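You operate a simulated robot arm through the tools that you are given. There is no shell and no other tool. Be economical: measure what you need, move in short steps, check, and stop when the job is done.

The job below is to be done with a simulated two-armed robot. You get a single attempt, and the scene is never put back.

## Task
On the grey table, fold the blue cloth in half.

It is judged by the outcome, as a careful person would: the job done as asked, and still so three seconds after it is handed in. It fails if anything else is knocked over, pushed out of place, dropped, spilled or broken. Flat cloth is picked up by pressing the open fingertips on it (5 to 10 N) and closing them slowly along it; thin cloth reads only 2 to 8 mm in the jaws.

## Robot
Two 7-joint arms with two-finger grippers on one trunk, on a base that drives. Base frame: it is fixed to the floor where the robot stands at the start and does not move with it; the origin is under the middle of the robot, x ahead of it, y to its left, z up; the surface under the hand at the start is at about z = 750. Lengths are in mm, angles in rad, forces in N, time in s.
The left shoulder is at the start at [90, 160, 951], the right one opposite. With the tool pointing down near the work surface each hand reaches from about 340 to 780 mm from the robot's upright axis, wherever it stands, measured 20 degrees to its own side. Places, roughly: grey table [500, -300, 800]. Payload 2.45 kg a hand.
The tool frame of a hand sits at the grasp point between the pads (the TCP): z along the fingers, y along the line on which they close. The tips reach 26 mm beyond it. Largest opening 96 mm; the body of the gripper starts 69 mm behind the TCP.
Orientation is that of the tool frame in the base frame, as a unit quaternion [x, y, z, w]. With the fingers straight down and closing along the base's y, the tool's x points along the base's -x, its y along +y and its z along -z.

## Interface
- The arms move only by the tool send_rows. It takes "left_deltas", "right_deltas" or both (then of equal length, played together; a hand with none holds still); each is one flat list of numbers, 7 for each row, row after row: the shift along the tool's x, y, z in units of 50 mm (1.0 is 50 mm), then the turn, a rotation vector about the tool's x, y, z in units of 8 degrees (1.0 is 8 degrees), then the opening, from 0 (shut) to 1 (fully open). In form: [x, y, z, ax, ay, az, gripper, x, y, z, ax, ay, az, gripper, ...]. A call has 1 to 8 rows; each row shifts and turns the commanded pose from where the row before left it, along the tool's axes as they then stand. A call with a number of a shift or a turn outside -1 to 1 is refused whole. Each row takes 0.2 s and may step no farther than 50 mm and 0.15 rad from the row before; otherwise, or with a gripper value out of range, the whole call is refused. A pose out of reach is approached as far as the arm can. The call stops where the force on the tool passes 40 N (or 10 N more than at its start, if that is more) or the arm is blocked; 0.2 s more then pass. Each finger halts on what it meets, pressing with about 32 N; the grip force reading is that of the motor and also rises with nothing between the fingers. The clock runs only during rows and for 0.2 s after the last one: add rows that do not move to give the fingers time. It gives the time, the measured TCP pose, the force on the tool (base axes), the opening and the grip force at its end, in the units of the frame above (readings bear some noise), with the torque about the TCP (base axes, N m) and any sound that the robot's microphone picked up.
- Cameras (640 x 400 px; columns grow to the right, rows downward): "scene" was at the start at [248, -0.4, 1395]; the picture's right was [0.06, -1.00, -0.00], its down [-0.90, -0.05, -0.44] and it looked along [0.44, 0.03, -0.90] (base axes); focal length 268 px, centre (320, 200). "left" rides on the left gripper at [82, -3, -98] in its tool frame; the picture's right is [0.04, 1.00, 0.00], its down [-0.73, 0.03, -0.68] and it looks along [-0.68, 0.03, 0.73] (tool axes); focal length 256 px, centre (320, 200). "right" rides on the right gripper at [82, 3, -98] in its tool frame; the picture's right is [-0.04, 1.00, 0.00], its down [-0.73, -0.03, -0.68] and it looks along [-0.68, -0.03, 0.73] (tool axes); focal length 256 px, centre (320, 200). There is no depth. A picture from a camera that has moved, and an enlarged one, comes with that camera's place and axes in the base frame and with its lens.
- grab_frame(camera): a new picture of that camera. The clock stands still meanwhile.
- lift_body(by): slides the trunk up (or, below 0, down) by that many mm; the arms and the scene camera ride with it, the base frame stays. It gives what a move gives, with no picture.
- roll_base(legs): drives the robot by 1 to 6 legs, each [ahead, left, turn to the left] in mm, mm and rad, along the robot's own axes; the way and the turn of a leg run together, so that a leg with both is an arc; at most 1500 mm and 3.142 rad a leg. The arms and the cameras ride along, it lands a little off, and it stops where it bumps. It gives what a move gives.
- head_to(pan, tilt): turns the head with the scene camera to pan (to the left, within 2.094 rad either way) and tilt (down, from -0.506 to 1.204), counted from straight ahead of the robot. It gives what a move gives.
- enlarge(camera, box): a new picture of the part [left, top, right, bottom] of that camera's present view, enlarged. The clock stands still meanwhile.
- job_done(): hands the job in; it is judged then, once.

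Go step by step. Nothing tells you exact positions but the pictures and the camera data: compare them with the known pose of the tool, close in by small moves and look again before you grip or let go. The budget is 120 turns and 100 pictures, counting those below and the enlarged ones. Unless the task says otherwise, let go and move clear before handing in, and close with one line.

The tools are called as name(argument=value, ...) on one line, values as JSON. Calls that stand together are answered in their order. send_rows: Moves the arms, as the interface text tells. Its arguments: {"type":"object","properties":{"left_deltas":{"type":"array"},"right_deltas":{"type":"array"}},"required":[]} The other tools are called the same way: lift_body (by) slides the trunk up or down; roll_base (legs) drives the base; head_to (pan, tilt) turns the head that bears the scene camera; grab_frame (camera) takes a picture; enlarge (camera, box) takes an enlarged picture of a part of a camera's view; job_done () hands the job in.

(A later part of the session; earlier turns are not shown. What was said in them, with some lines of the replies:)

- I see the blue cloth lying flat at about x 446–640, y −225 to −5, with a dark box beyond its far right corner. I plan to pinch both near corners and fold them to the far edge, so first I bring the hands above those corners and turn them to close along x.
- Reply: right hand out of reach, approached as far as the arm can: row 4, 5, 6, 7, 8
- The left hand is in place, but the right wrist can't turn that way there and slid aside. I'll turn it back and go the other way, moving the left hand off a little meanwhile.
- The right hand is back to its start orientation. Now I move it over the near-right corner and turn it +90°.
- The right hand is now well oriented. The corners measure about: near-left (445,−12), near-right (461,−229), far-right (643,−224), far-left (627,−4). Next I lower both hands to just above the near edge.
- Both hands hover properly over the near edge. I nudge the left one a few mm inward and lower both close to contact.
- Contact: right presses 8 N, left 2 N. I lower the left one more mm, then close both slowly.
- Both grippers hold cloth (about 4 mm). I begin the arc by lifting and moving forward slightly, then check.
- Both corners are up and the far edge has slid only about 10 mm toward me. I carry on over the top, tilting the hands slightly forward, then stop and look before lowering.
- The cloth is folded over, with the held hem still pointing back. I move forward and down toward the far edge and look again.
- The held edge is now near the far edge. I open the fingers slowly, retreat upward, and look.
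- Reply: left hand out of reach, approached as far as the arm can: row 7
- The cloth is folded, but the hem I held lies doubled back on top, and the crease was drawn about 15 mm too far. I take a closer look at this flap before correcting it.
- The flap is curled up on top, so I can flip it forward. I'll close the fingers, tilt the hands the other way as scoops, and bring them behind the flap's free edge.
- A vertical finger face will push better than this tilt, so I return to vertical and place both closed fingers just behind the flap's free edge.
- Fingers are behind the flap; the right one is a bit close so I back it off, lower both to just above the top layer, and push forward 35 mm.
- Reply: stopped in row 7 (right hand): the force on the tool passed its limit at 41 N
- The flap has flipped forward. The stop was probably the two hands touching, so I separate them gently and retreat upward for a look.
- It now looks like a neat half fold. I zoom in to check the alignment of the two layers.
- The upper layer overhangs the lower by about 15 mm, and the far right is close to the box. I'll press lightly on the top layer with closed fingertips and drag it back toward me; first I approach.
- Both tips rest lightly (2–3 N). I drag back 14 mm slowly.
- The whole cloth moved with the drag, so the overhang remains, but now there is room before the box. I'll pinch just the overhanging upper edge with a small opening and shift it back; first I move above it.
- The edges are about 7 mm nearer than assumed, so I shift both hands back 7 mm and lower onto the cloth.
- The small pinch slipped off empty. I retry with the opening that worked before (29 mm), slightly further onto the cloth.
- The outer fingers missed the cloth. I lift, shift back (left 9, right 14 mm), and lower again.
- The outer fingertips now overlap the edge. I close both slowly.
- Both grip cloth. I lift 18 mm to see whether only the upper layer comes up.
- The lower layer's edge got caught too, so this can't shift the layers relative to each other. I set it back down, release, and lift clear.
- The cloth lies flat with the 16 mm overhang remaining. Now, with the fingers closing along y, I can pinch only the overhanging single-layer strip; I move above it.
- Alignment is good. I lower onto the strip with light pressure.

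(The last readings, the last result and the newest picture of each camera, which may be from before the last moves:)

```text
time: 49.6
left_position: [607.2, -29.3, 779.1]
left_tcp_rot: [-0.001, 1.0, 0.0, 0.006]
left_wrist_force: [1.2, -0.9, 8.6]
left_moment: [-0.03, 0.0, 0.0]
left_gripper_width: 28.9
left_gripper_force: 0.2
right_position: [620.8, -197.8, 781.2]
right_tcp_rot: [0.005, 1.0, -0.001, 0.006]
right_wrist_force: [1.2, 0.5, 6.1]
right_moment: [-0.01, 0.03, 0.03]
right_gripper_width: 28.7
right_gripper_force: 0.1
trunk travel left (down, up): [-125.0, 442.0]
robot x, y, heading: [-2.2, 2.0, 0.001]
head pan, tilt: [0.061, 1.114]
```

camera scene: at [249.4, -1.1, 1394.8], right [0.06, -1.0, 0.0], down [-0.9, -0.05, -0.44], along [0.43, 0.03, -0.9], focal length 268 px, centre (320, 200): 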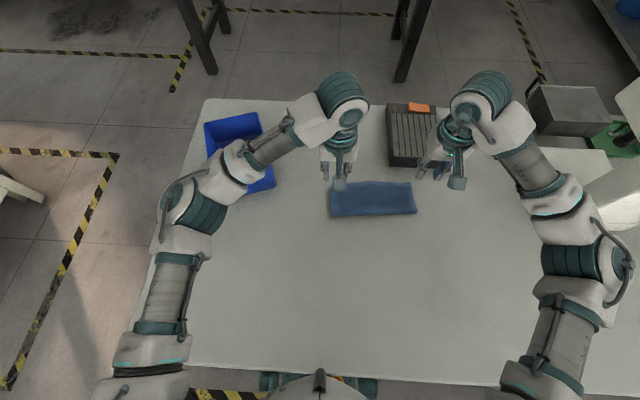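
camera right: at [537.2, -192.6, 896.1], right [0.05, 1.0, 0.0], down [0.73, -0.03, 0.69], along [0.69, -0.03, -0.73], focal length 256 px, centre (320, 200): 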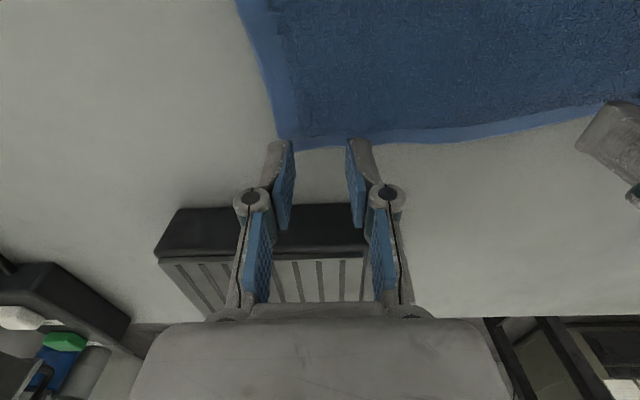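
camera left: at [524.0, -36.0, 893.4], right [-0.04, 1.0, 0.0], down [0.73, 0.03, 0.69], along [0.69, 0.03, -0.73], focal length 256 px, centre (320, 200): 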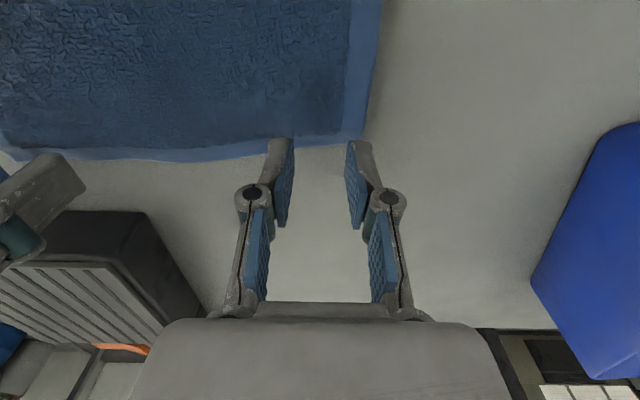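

Pressing at 6–9 N; I close both slowly.

send_rows(left_deltas=[0, 0, 0, 0, 0, 0, 0.26, 0, 0, 0, 0, 0, 0, 0.22, 0, 0, 0, 0, 0, 0, 0.18, 0, 0, 0, 0, 0, 0, 0.14, 0, 0, 0, 0, 0, 0, 0.1, 0, 0, 0, 0, 0, 0, 0.06, 0, 0, 0, 0, 0, 0, 0.02, 0, 0, 0, 0, 0, 0, 0], right_deltas=[0, 0, 0, 0, 0, 0, 0.26, 0, 0, 0, 0, 0, 0, 0.22, 0, 0, 0, 0, 0, 0, 0.18, 0, 0, 0, 0, 0, 0, 0.14, 0, 0, 0, 0, 0, 0, 0.1, 0, 0, 0, 0, 0, 0, 0.06, 0, 0, 0, 0, 0, 0, 0.02, 0, 0, 0, 0, 0, 0, 0])

grab_frame(camera="left")

grab_frame(camera="right")

```text
time: 51.4
left_position: [605.3, -30.2, 780.0]
left_tcp_rot: [0.0, 1.0, 0.002, 0.006]
left_wrist_force: [-2.0, 0.3, 10.3]
left_moment: [0.0, 0.11, 0.03]
left_gripper_width: 4.0
left_gripper_force: 31.9
right_position: [621.0, -198.2, 780.7]
right_tcp_rot: [0.004, 1.0, -0.001, 0.005]
right_wrist_force: [0.6, 0.6, 2.3]
right_moment: [0.03, 0.01, 0.01]
right_gripper_width: 0.0
right_gripper_force: 28.4
trunk travel left (down, up): [-125.0, 442.0]
robot x, y, heading: [-0.3, 2.2, -0.004]
head pan, tilt: [0.061, 1.114]
```

```text
38 pictures are left
camera left: at [523.2, -35.6, 876.4], right [-0.04, 1.0, 0.0], down [0.73, 0.03, 0.69], along [0.69, 0.03, -0.73], focal length 256 px, centre (320, 200)
```

left: 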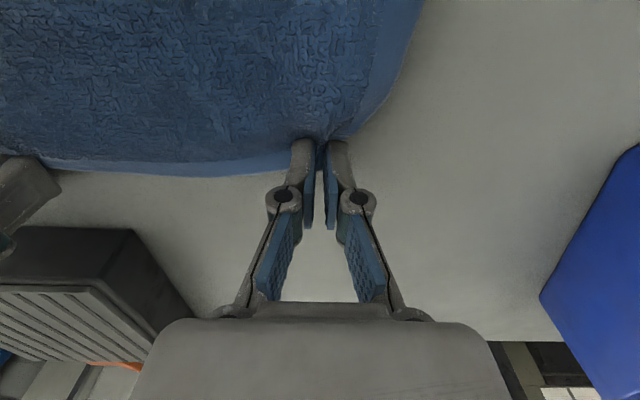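

```text
37 pictures are left
camera right: at [539.0, -193.0, 877.8], right [0.05, 1.0, 0.0], down [0.73, -0.03, 0.69], along [0.69, -0.03, -0.73], focal length 256 px, centre (320, 200)
```

right: 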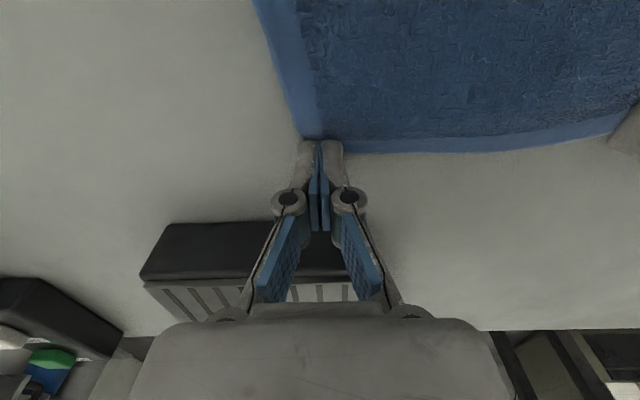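

The left hand holds the strip; the right one slipped because the corner shifted inward. I reposition the right hand 12 mm left and 7 mm nearer and press again.

send_rows(right_deltas=[0, 0, -0.2, 0, 0, 0, 0, 0.14, 0.26, 0, 0, 0, 0, 0.3, 0, 0, 0, 0, 0, 0, 0.3, 0, 0, 0.16, 0, 0, 0, 0.3, 0, 0, 0.04, 0, 0, 0, 0.3, 0, 0, 0, 0, 0, 0, 0.3])

grab_frame(camera="right")

```text
time: 52.8
left_position: [606.0, -31.1, 779.6]
left_tcp_rot: [0.0, 1.0, 0.0, 0.005]
left_wrist_force: [-0.4, 0.9, 7.9]
left_moment: [0.04, 0.07, 0.03]
left_gripper_width: 4.1
left_gripper_force: 32.7
right_position: [615.9, -185.6, 780.7]
right_tcp_rot: [0.004, 1.0, 0.0, 0.006]
right_wrist_force: [0.8, -0.7, 8.6]
right_moment: [-0.05, 0.07, 0.0]
right_gripper_width: 29.0
right_gripper_force: 0.0
trunk travel left (down, up): [-125.0, 442.0]
robot x, y, heading: [-0.1, 2.7, -0.0]
head pan, tilt: [0.061, 1.114]
```

```text
36 pictures are left
camera right: at [533.2, -179.6, 878.5], right [0.05, 1.0, 0.0], down [0.73, -0.03, 0.69], along [0.69, -0.03, -0.73], focal length 256 px, centre (320, 200)
```

right: 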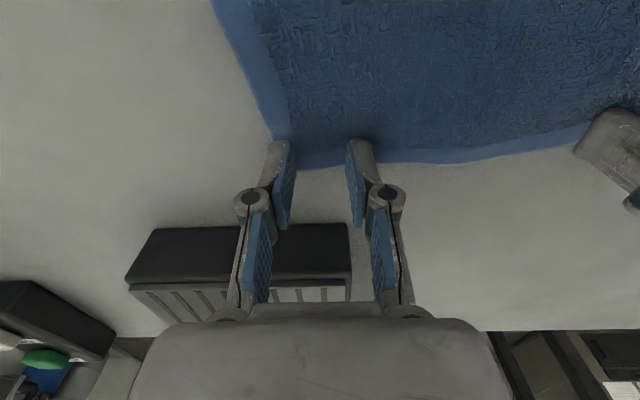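

send_rows(right_deltas=[0, 0, 0, 0, 0, 0, 0.26, 0, 0, 0, 0, 0, 0, 0.22, 0, 0, 0, 0, 0, 0, 0.18, 0, 0, 0, 0, 0, 0, 0.14, 0, 0, 0, 0, 0, 0, 0.1, 0, 0, 0, 0, 0, 0, 0.06, 0, 0, 0, 0, 0, 0, 0.02, 0, 0, 0, 0, 0, 0, 0])

grab_frame(camera="right")

```text
time: 54.6
left_position: [606.0, -30.3, 779.4]
left_tcp_rot: [0.001, 1.0, 0.0, 0.006]
left_wrist_force: [0.3, -8.3, 6.2]
left_moment: [-0.24, 0.06, 0.05]
left_gripper_width: 4.1
left_gripper_force: 31.5
right_position: [615.1, -184.0, 781.4]
right_tcp_rot: [0.005, 1.0, -0.001, 0.005]
right_wrist_force: [-2.4, 7.9, 10.4]
right_moment: [0.22, 0.15, 0.0]
right_gripper_width: 5.9
right_gripper_force: 32.7
trunk travel left (down, up): [-125.0, 442.0]
robot x, y, heading: [0.2, 1.8, 0.001]
head pan, tilt: [0.061, 1.114]
```

```text
35 pictures are left
camera right: at [533.0, -179.3, 878.1], right [0.05, 1.0, 0.0], down [0.73, -0.03, 0.69], along [0.69, -0.03, -0.73], focal length 256 px, centre (320, 200)
```

right: 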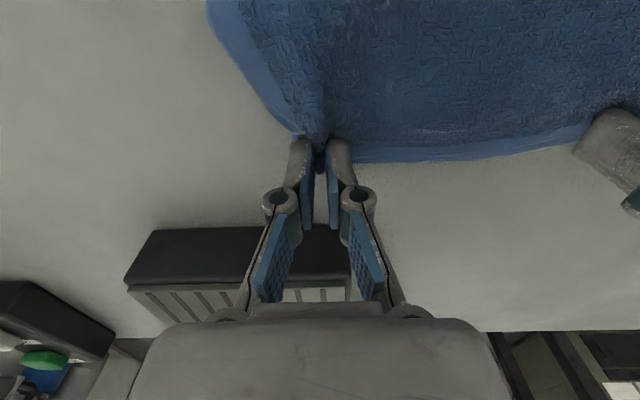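

Both hold. I ease the tension between them, lift 20 mm, and check that the lower layer stays down.

send_rows(left_deltas=[0, -0.06, -0.1, 0, 0, 0, 0, 0.1, -0.04, -0.2, 0, 0, 0, 0, 0.1, 0, -0.15, 0, 0, 0, 0, 0, 0, 0, 0, 0, 0, 0], right_deltas=[0, 0.06, -0.1, 0, 0, 0, 0, 0.1, 0.04, -0.2, 0, 0, 0, 0, 0.1, 0, -0.15, 0, 0, 0, 0, 0, 0, 0, 0, 0, 0, 0])

grab_frame(camera="left")

grab_frame(camera="right")

enlarge(camera="scene", box=[310, 150, 440, 230])

```text
time: 55.6
left_position: [597.4, -33.7, 799.9]
left_tcp_rot: [-0.001, 1.0, 0.001, 0.004]
left_wrist_force: [0.9, -0.4, 0.7]
left_moment: [-0.04, -0.02, 0.02]
left_gripper_width: 3.9
left_gripper_force: 31.9
right_position: [605.4, -179.3, 801.9]
right_tcp_rot: [0.005, 1.0, -0.001, 0.004]
right_wrist_force: [0.4, 0.7, 0.4]
right_moment: [0.0, -0.03, -0.05]
right_gripper_width: 5.4
right_gripper_force: 31.9
trunk travel left (down, up): [-125.0, 442.0]
robot x, y, heading: [0.1, -1.3, -0.001]
head pan, tilt: [0.061, 1.114]
```

```text
34 pictures are left
camera left: at [513.9, -40.4, 897.8], right [-0.04, 1.0, 0.0], down [0.73, 0.03, 0.69], along [0.69, 0.03, -0.73], focal length 256 px, centre (320, 200)
```

left: 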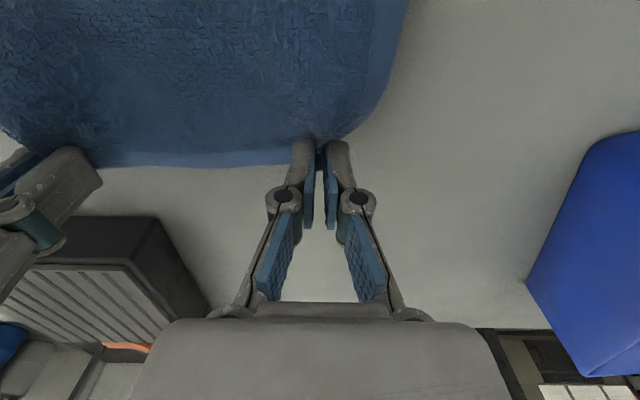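

```text
33 pictures are left
camera right: at [523.8, -174.1, 898.6], right [0.05, 1.0, 0.0], down [0.73, -0.03, 0.69], along [0.68, -0.03, -0.73], focal length 256 px, centre (320, 200)
```

right: 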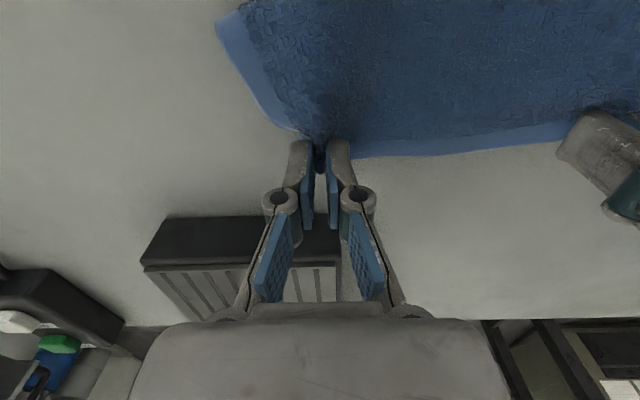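

```text
4.92 times, centred on (375, 190) of scene
camera zoom: at [249.9, -1.1, 1394.6], right [0.06, -1.0, 0.0], down [-0.9, -0.05, -0.43], along [0.43, 0.03, -0.9], focal length 1320 px, centre (49, 249)
```

zoom: 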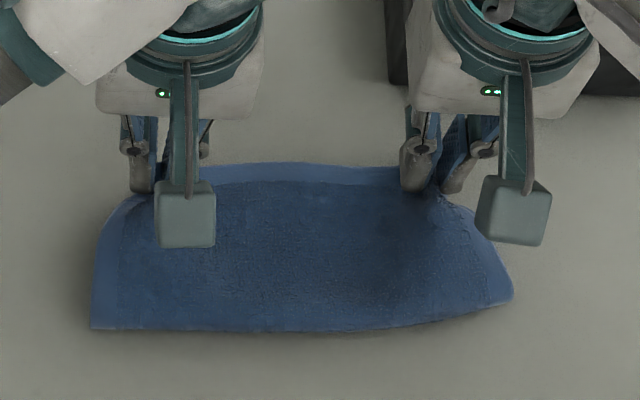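

I move both back a few mm so the upper edge should meet the lower one, lower, and open slowly.

send_rows(left_deltas=[0.14, 0.04, 0.1, 0, 0, 0, 0, 0, 0.04, 0.18, 0, 0, 0, 0, 0, 0, 0.1, 0, 0, 0, 0, 0, 0, 0, 0, 0, 0, 0.12, 0, 0, 0, 0, 0, 0, 0.24, 0, 0, 0, 0, 0, 0, 0.35, 0, 0, -0.6, 0, 0, 0, 0.35, 0.3, 0, -0.8, 0, 0, 0, 0.35], right_deltas=[0.08, -0.05, 0.1, 0, 0, 0, 0, 0, -0.05, 0.18, 0, 0, 0, 0, 0, 0, 0.1, 0, 0, 0, 0, 0, 0, 0, 0, 0, 0, 0.12, 0, 0, 0, 0, 0, 0, 0.24, 0, 0, 0, 0, 0, 0, 0.35, 0, 0, -0.6, 0, 0, 0, 0.35, 0.3, 0, -0.8, 0, 0, 0, 0.35])

send_rows(left_deltas=[0.3, 0.7, -0.4, 0, 0, 0, 0.35, 0, 0.8, 0, 0, 0, 0, 0.35, 0, 0.8, 0, 0, 0, 0, 0.35], right_deltas=[0.2, -0.6, -0.5, 0, 0, 0, 0.35, 0.2, -0.3, 0, 0, 0, 0, 0.35, 0.2, 0, 0, 0, 0, 0, 0.35])

enlarge(camera="scene", box=[310, 160, 430, 230])

grab_frame(camera="left")

grab_frame(camera="right")

```text
time: 57.4
left_position: [575.8, -30.8, 852.7]
left_tcp_rot: [0.001, 1.0, 0.001, 0.005]
left_wrist_force: [-0.4, -1.2, -0.3]
left_moment: [0.0, 0.0, 0.0]
left_gripper_width: 33.5
left_gripper_force: 0.1
right_position: [585.9, -184.3, 854.1]
right_tcp_rot: [0.005, 1.0, -0.002, 0.005]
right_wrist_force: [-0.6, -0.1, -0.6]
right_moment: [0.0, -0.01, 0.04]
right_gripper_width: 33.6
right_gripper_force: 0.0
trunk travel left (down, up): [-125.0, 442.0]
robot x, y, heading: [-0.0, 2.6, 0.002]
head pan, tilt: [0.061, 1.114]
```

```text
time: 58.2
left_position: [562.3, 85.6, 873.6]
left_tcp_rot: [0.002, 1.0, -0.001, 0.006]
left_wrist_force: [0.2, 0.5, 0.3]
left_moment: [0.02, 0.0, -0.05]
left_gripper_width: 33.7
left_gripper_force: 0.1
right_position: [557.0, -225.7, 878.8]
right_tcp_rot: [0.004, 1.0, -0.002, 0.005]
right_wrist_force: [-0.1, -0.4, 0.7]
right_moment: [0.05, -0.02, 0.03]
right_gripper_width: 33.7
right_gripper_force: 0.1
trunk travel left (down, up): [-125.0, 442.0]
robot x, y, heading: [-0.8, -3.0, -0.003]
head pan, tilt: [0.061, 1.114]
```

```text
5.33 times, centred on (370, 195) of scene
camera zoom: at [248.5, 2.8, 1394.9], right [0.06, -1.0, 0.0], down [-0.9, -0.05, -0.44], along [0.44, 0.03, -0.9], focal length 1430 px, centre (53, 227)
```

zoom: 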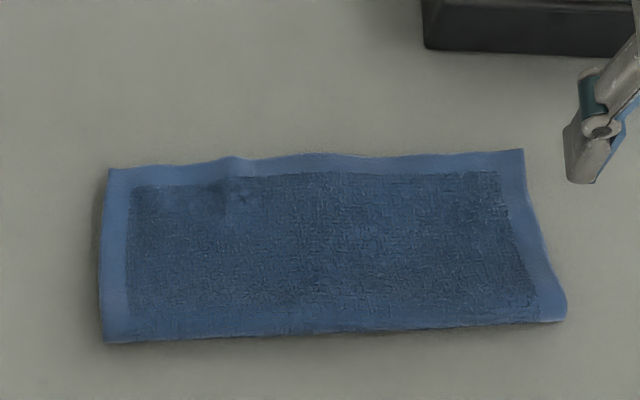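

```text
30 pictures are left
camera left: at [479.5, 81.2, 972.1], right [-0.04, 1.0, 0.0], down [0.73, 0.03, 0.69], along [0.69, 0.03, -0.73], focal length 256 px, centre (320, 200)
```

left: 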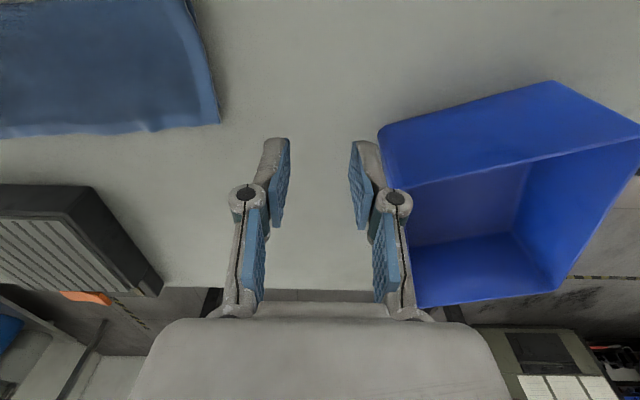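

```text
29 pictures are left
camera right: at [475.0, -221.3, 975.2], right [0.05, 1.0, 0.0], down [0.73, -0.03, 0.69], along [0.69, -0.04, -0.73], focal length 256 px, centre (320, 200)
```

right: 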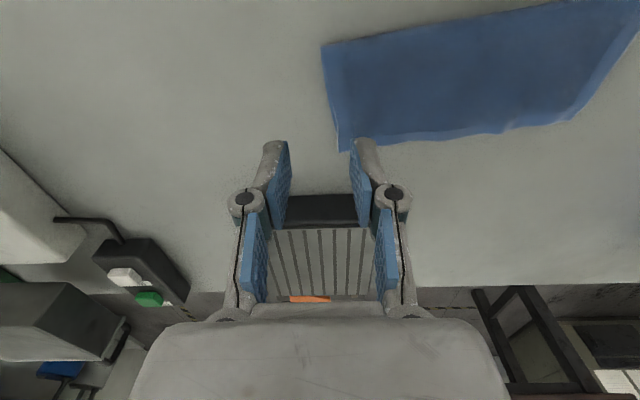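

enlarge(camera="left", box=[60, 0, 260, 150])

enlarge(camera="right", box=[300, 20, 460, 160])

```text
2.67 times, centred on (160, 75) of left
camera zoom: at [479.5, 81.2, 972.1], right [-0.04, 1.0, 0.0], down [0.73, 0.03, 0.69], along [0.69, 0.03, -0.73], focal length 683 px, centre (747, 533)
```

zoom: 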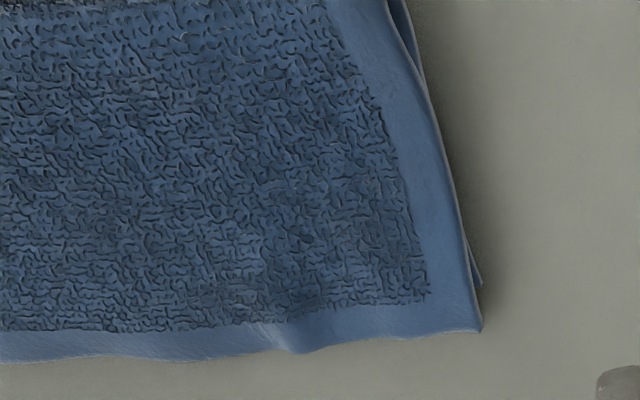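

```text
2.86 times, centred on (380, 90) of right
camera zoom: at [475.0, -221.3, 975.2], right [0.05, 1.0, 0.0], down [0.73, -0.03, 0.69], along [0.69, -0.04, -0.73], focal length 731 px, centre (149, 514)
```

zoom: 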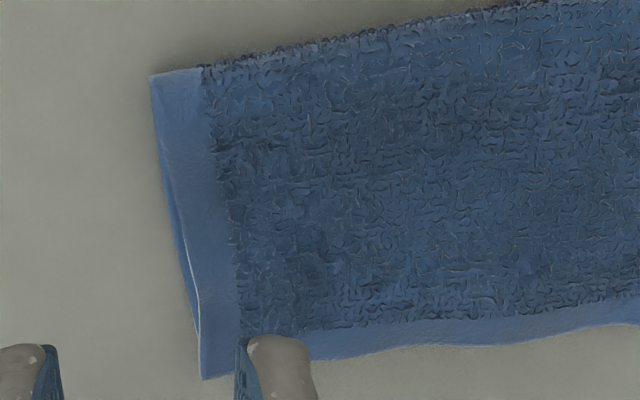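

The fold now lies flat and square, with the layers matching to within roughly 15 mm and crease nearly central. Further fiddling risks more than it gains, so I move the hands clear and check the scene once more.

send_rows(left_deltas=[0.6, 0, -0.3, 0, 0, 0, 0.35, 0.6, 0, 0, 0, 0, 0, 0.35], right_deltas=[0.8, 0, -0.3, 0, 0, 0, 0.35, 0.9, 0, 0, 0, 0, 0, 0.35])

grab_frame(camera="scene")

```text
time: 58.8
left_position: [502.4, 82.6, 889.0]
left_tcp_rot: [0.0, 1.0, 0.001, 0.006]
left_wrist_force: [0.1, 0.2, -0.3]
left_moment: [-0.02, -0.05, 0.01]
left_gripper_width: 33.6
left_gripper_force: 0.2
right_position: [470.6, -228.7, 893.2]
right_tcp_rot: [0.004, 1.0, -0.001, 0.005]
right_wrist_force: [-0.3, 0.1, -0.3]
right_moment: [0.02, 0.02, -0.03]
right_gripper_width: 33.9
right_gripper_force: 0.1
trunk travel left (down, up): [-125.0, 442.0]
robot x, y, heading: [-0.5, 1.0, -0.003]
head pan, tilt: [0.061, 1.114]
```

```text
26 pictures are left
camera scene: at [247.3, -1.5, 1395.2], right [0.06, -1.0, 0.0], down [-0.9, -0.05, -0.44], along [0.44, 0.03, -0.9], focal length 268 px, centre (320, 200)
```

scene: 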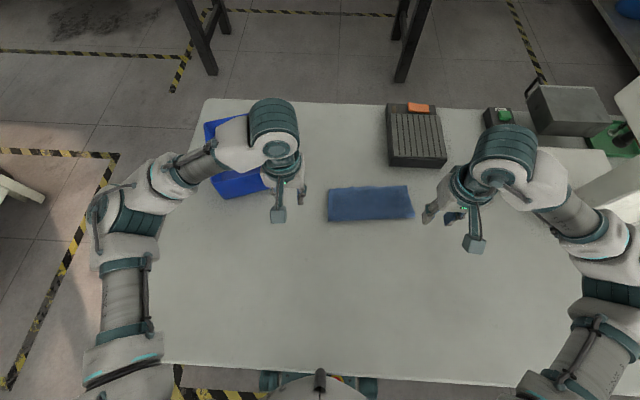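

The cloth lies folded in half, the bin and box are where they were, and both hands are clear, so I hand in the job.

job_done()

```text
The job is handed in.
```

The blue cloth is folded in half on the grey table and lies flat, but the edges don't line up exactly: the upper layer overhangs the lower by about 15 mm. Nothing else appears to have moved, and both hands are clear.
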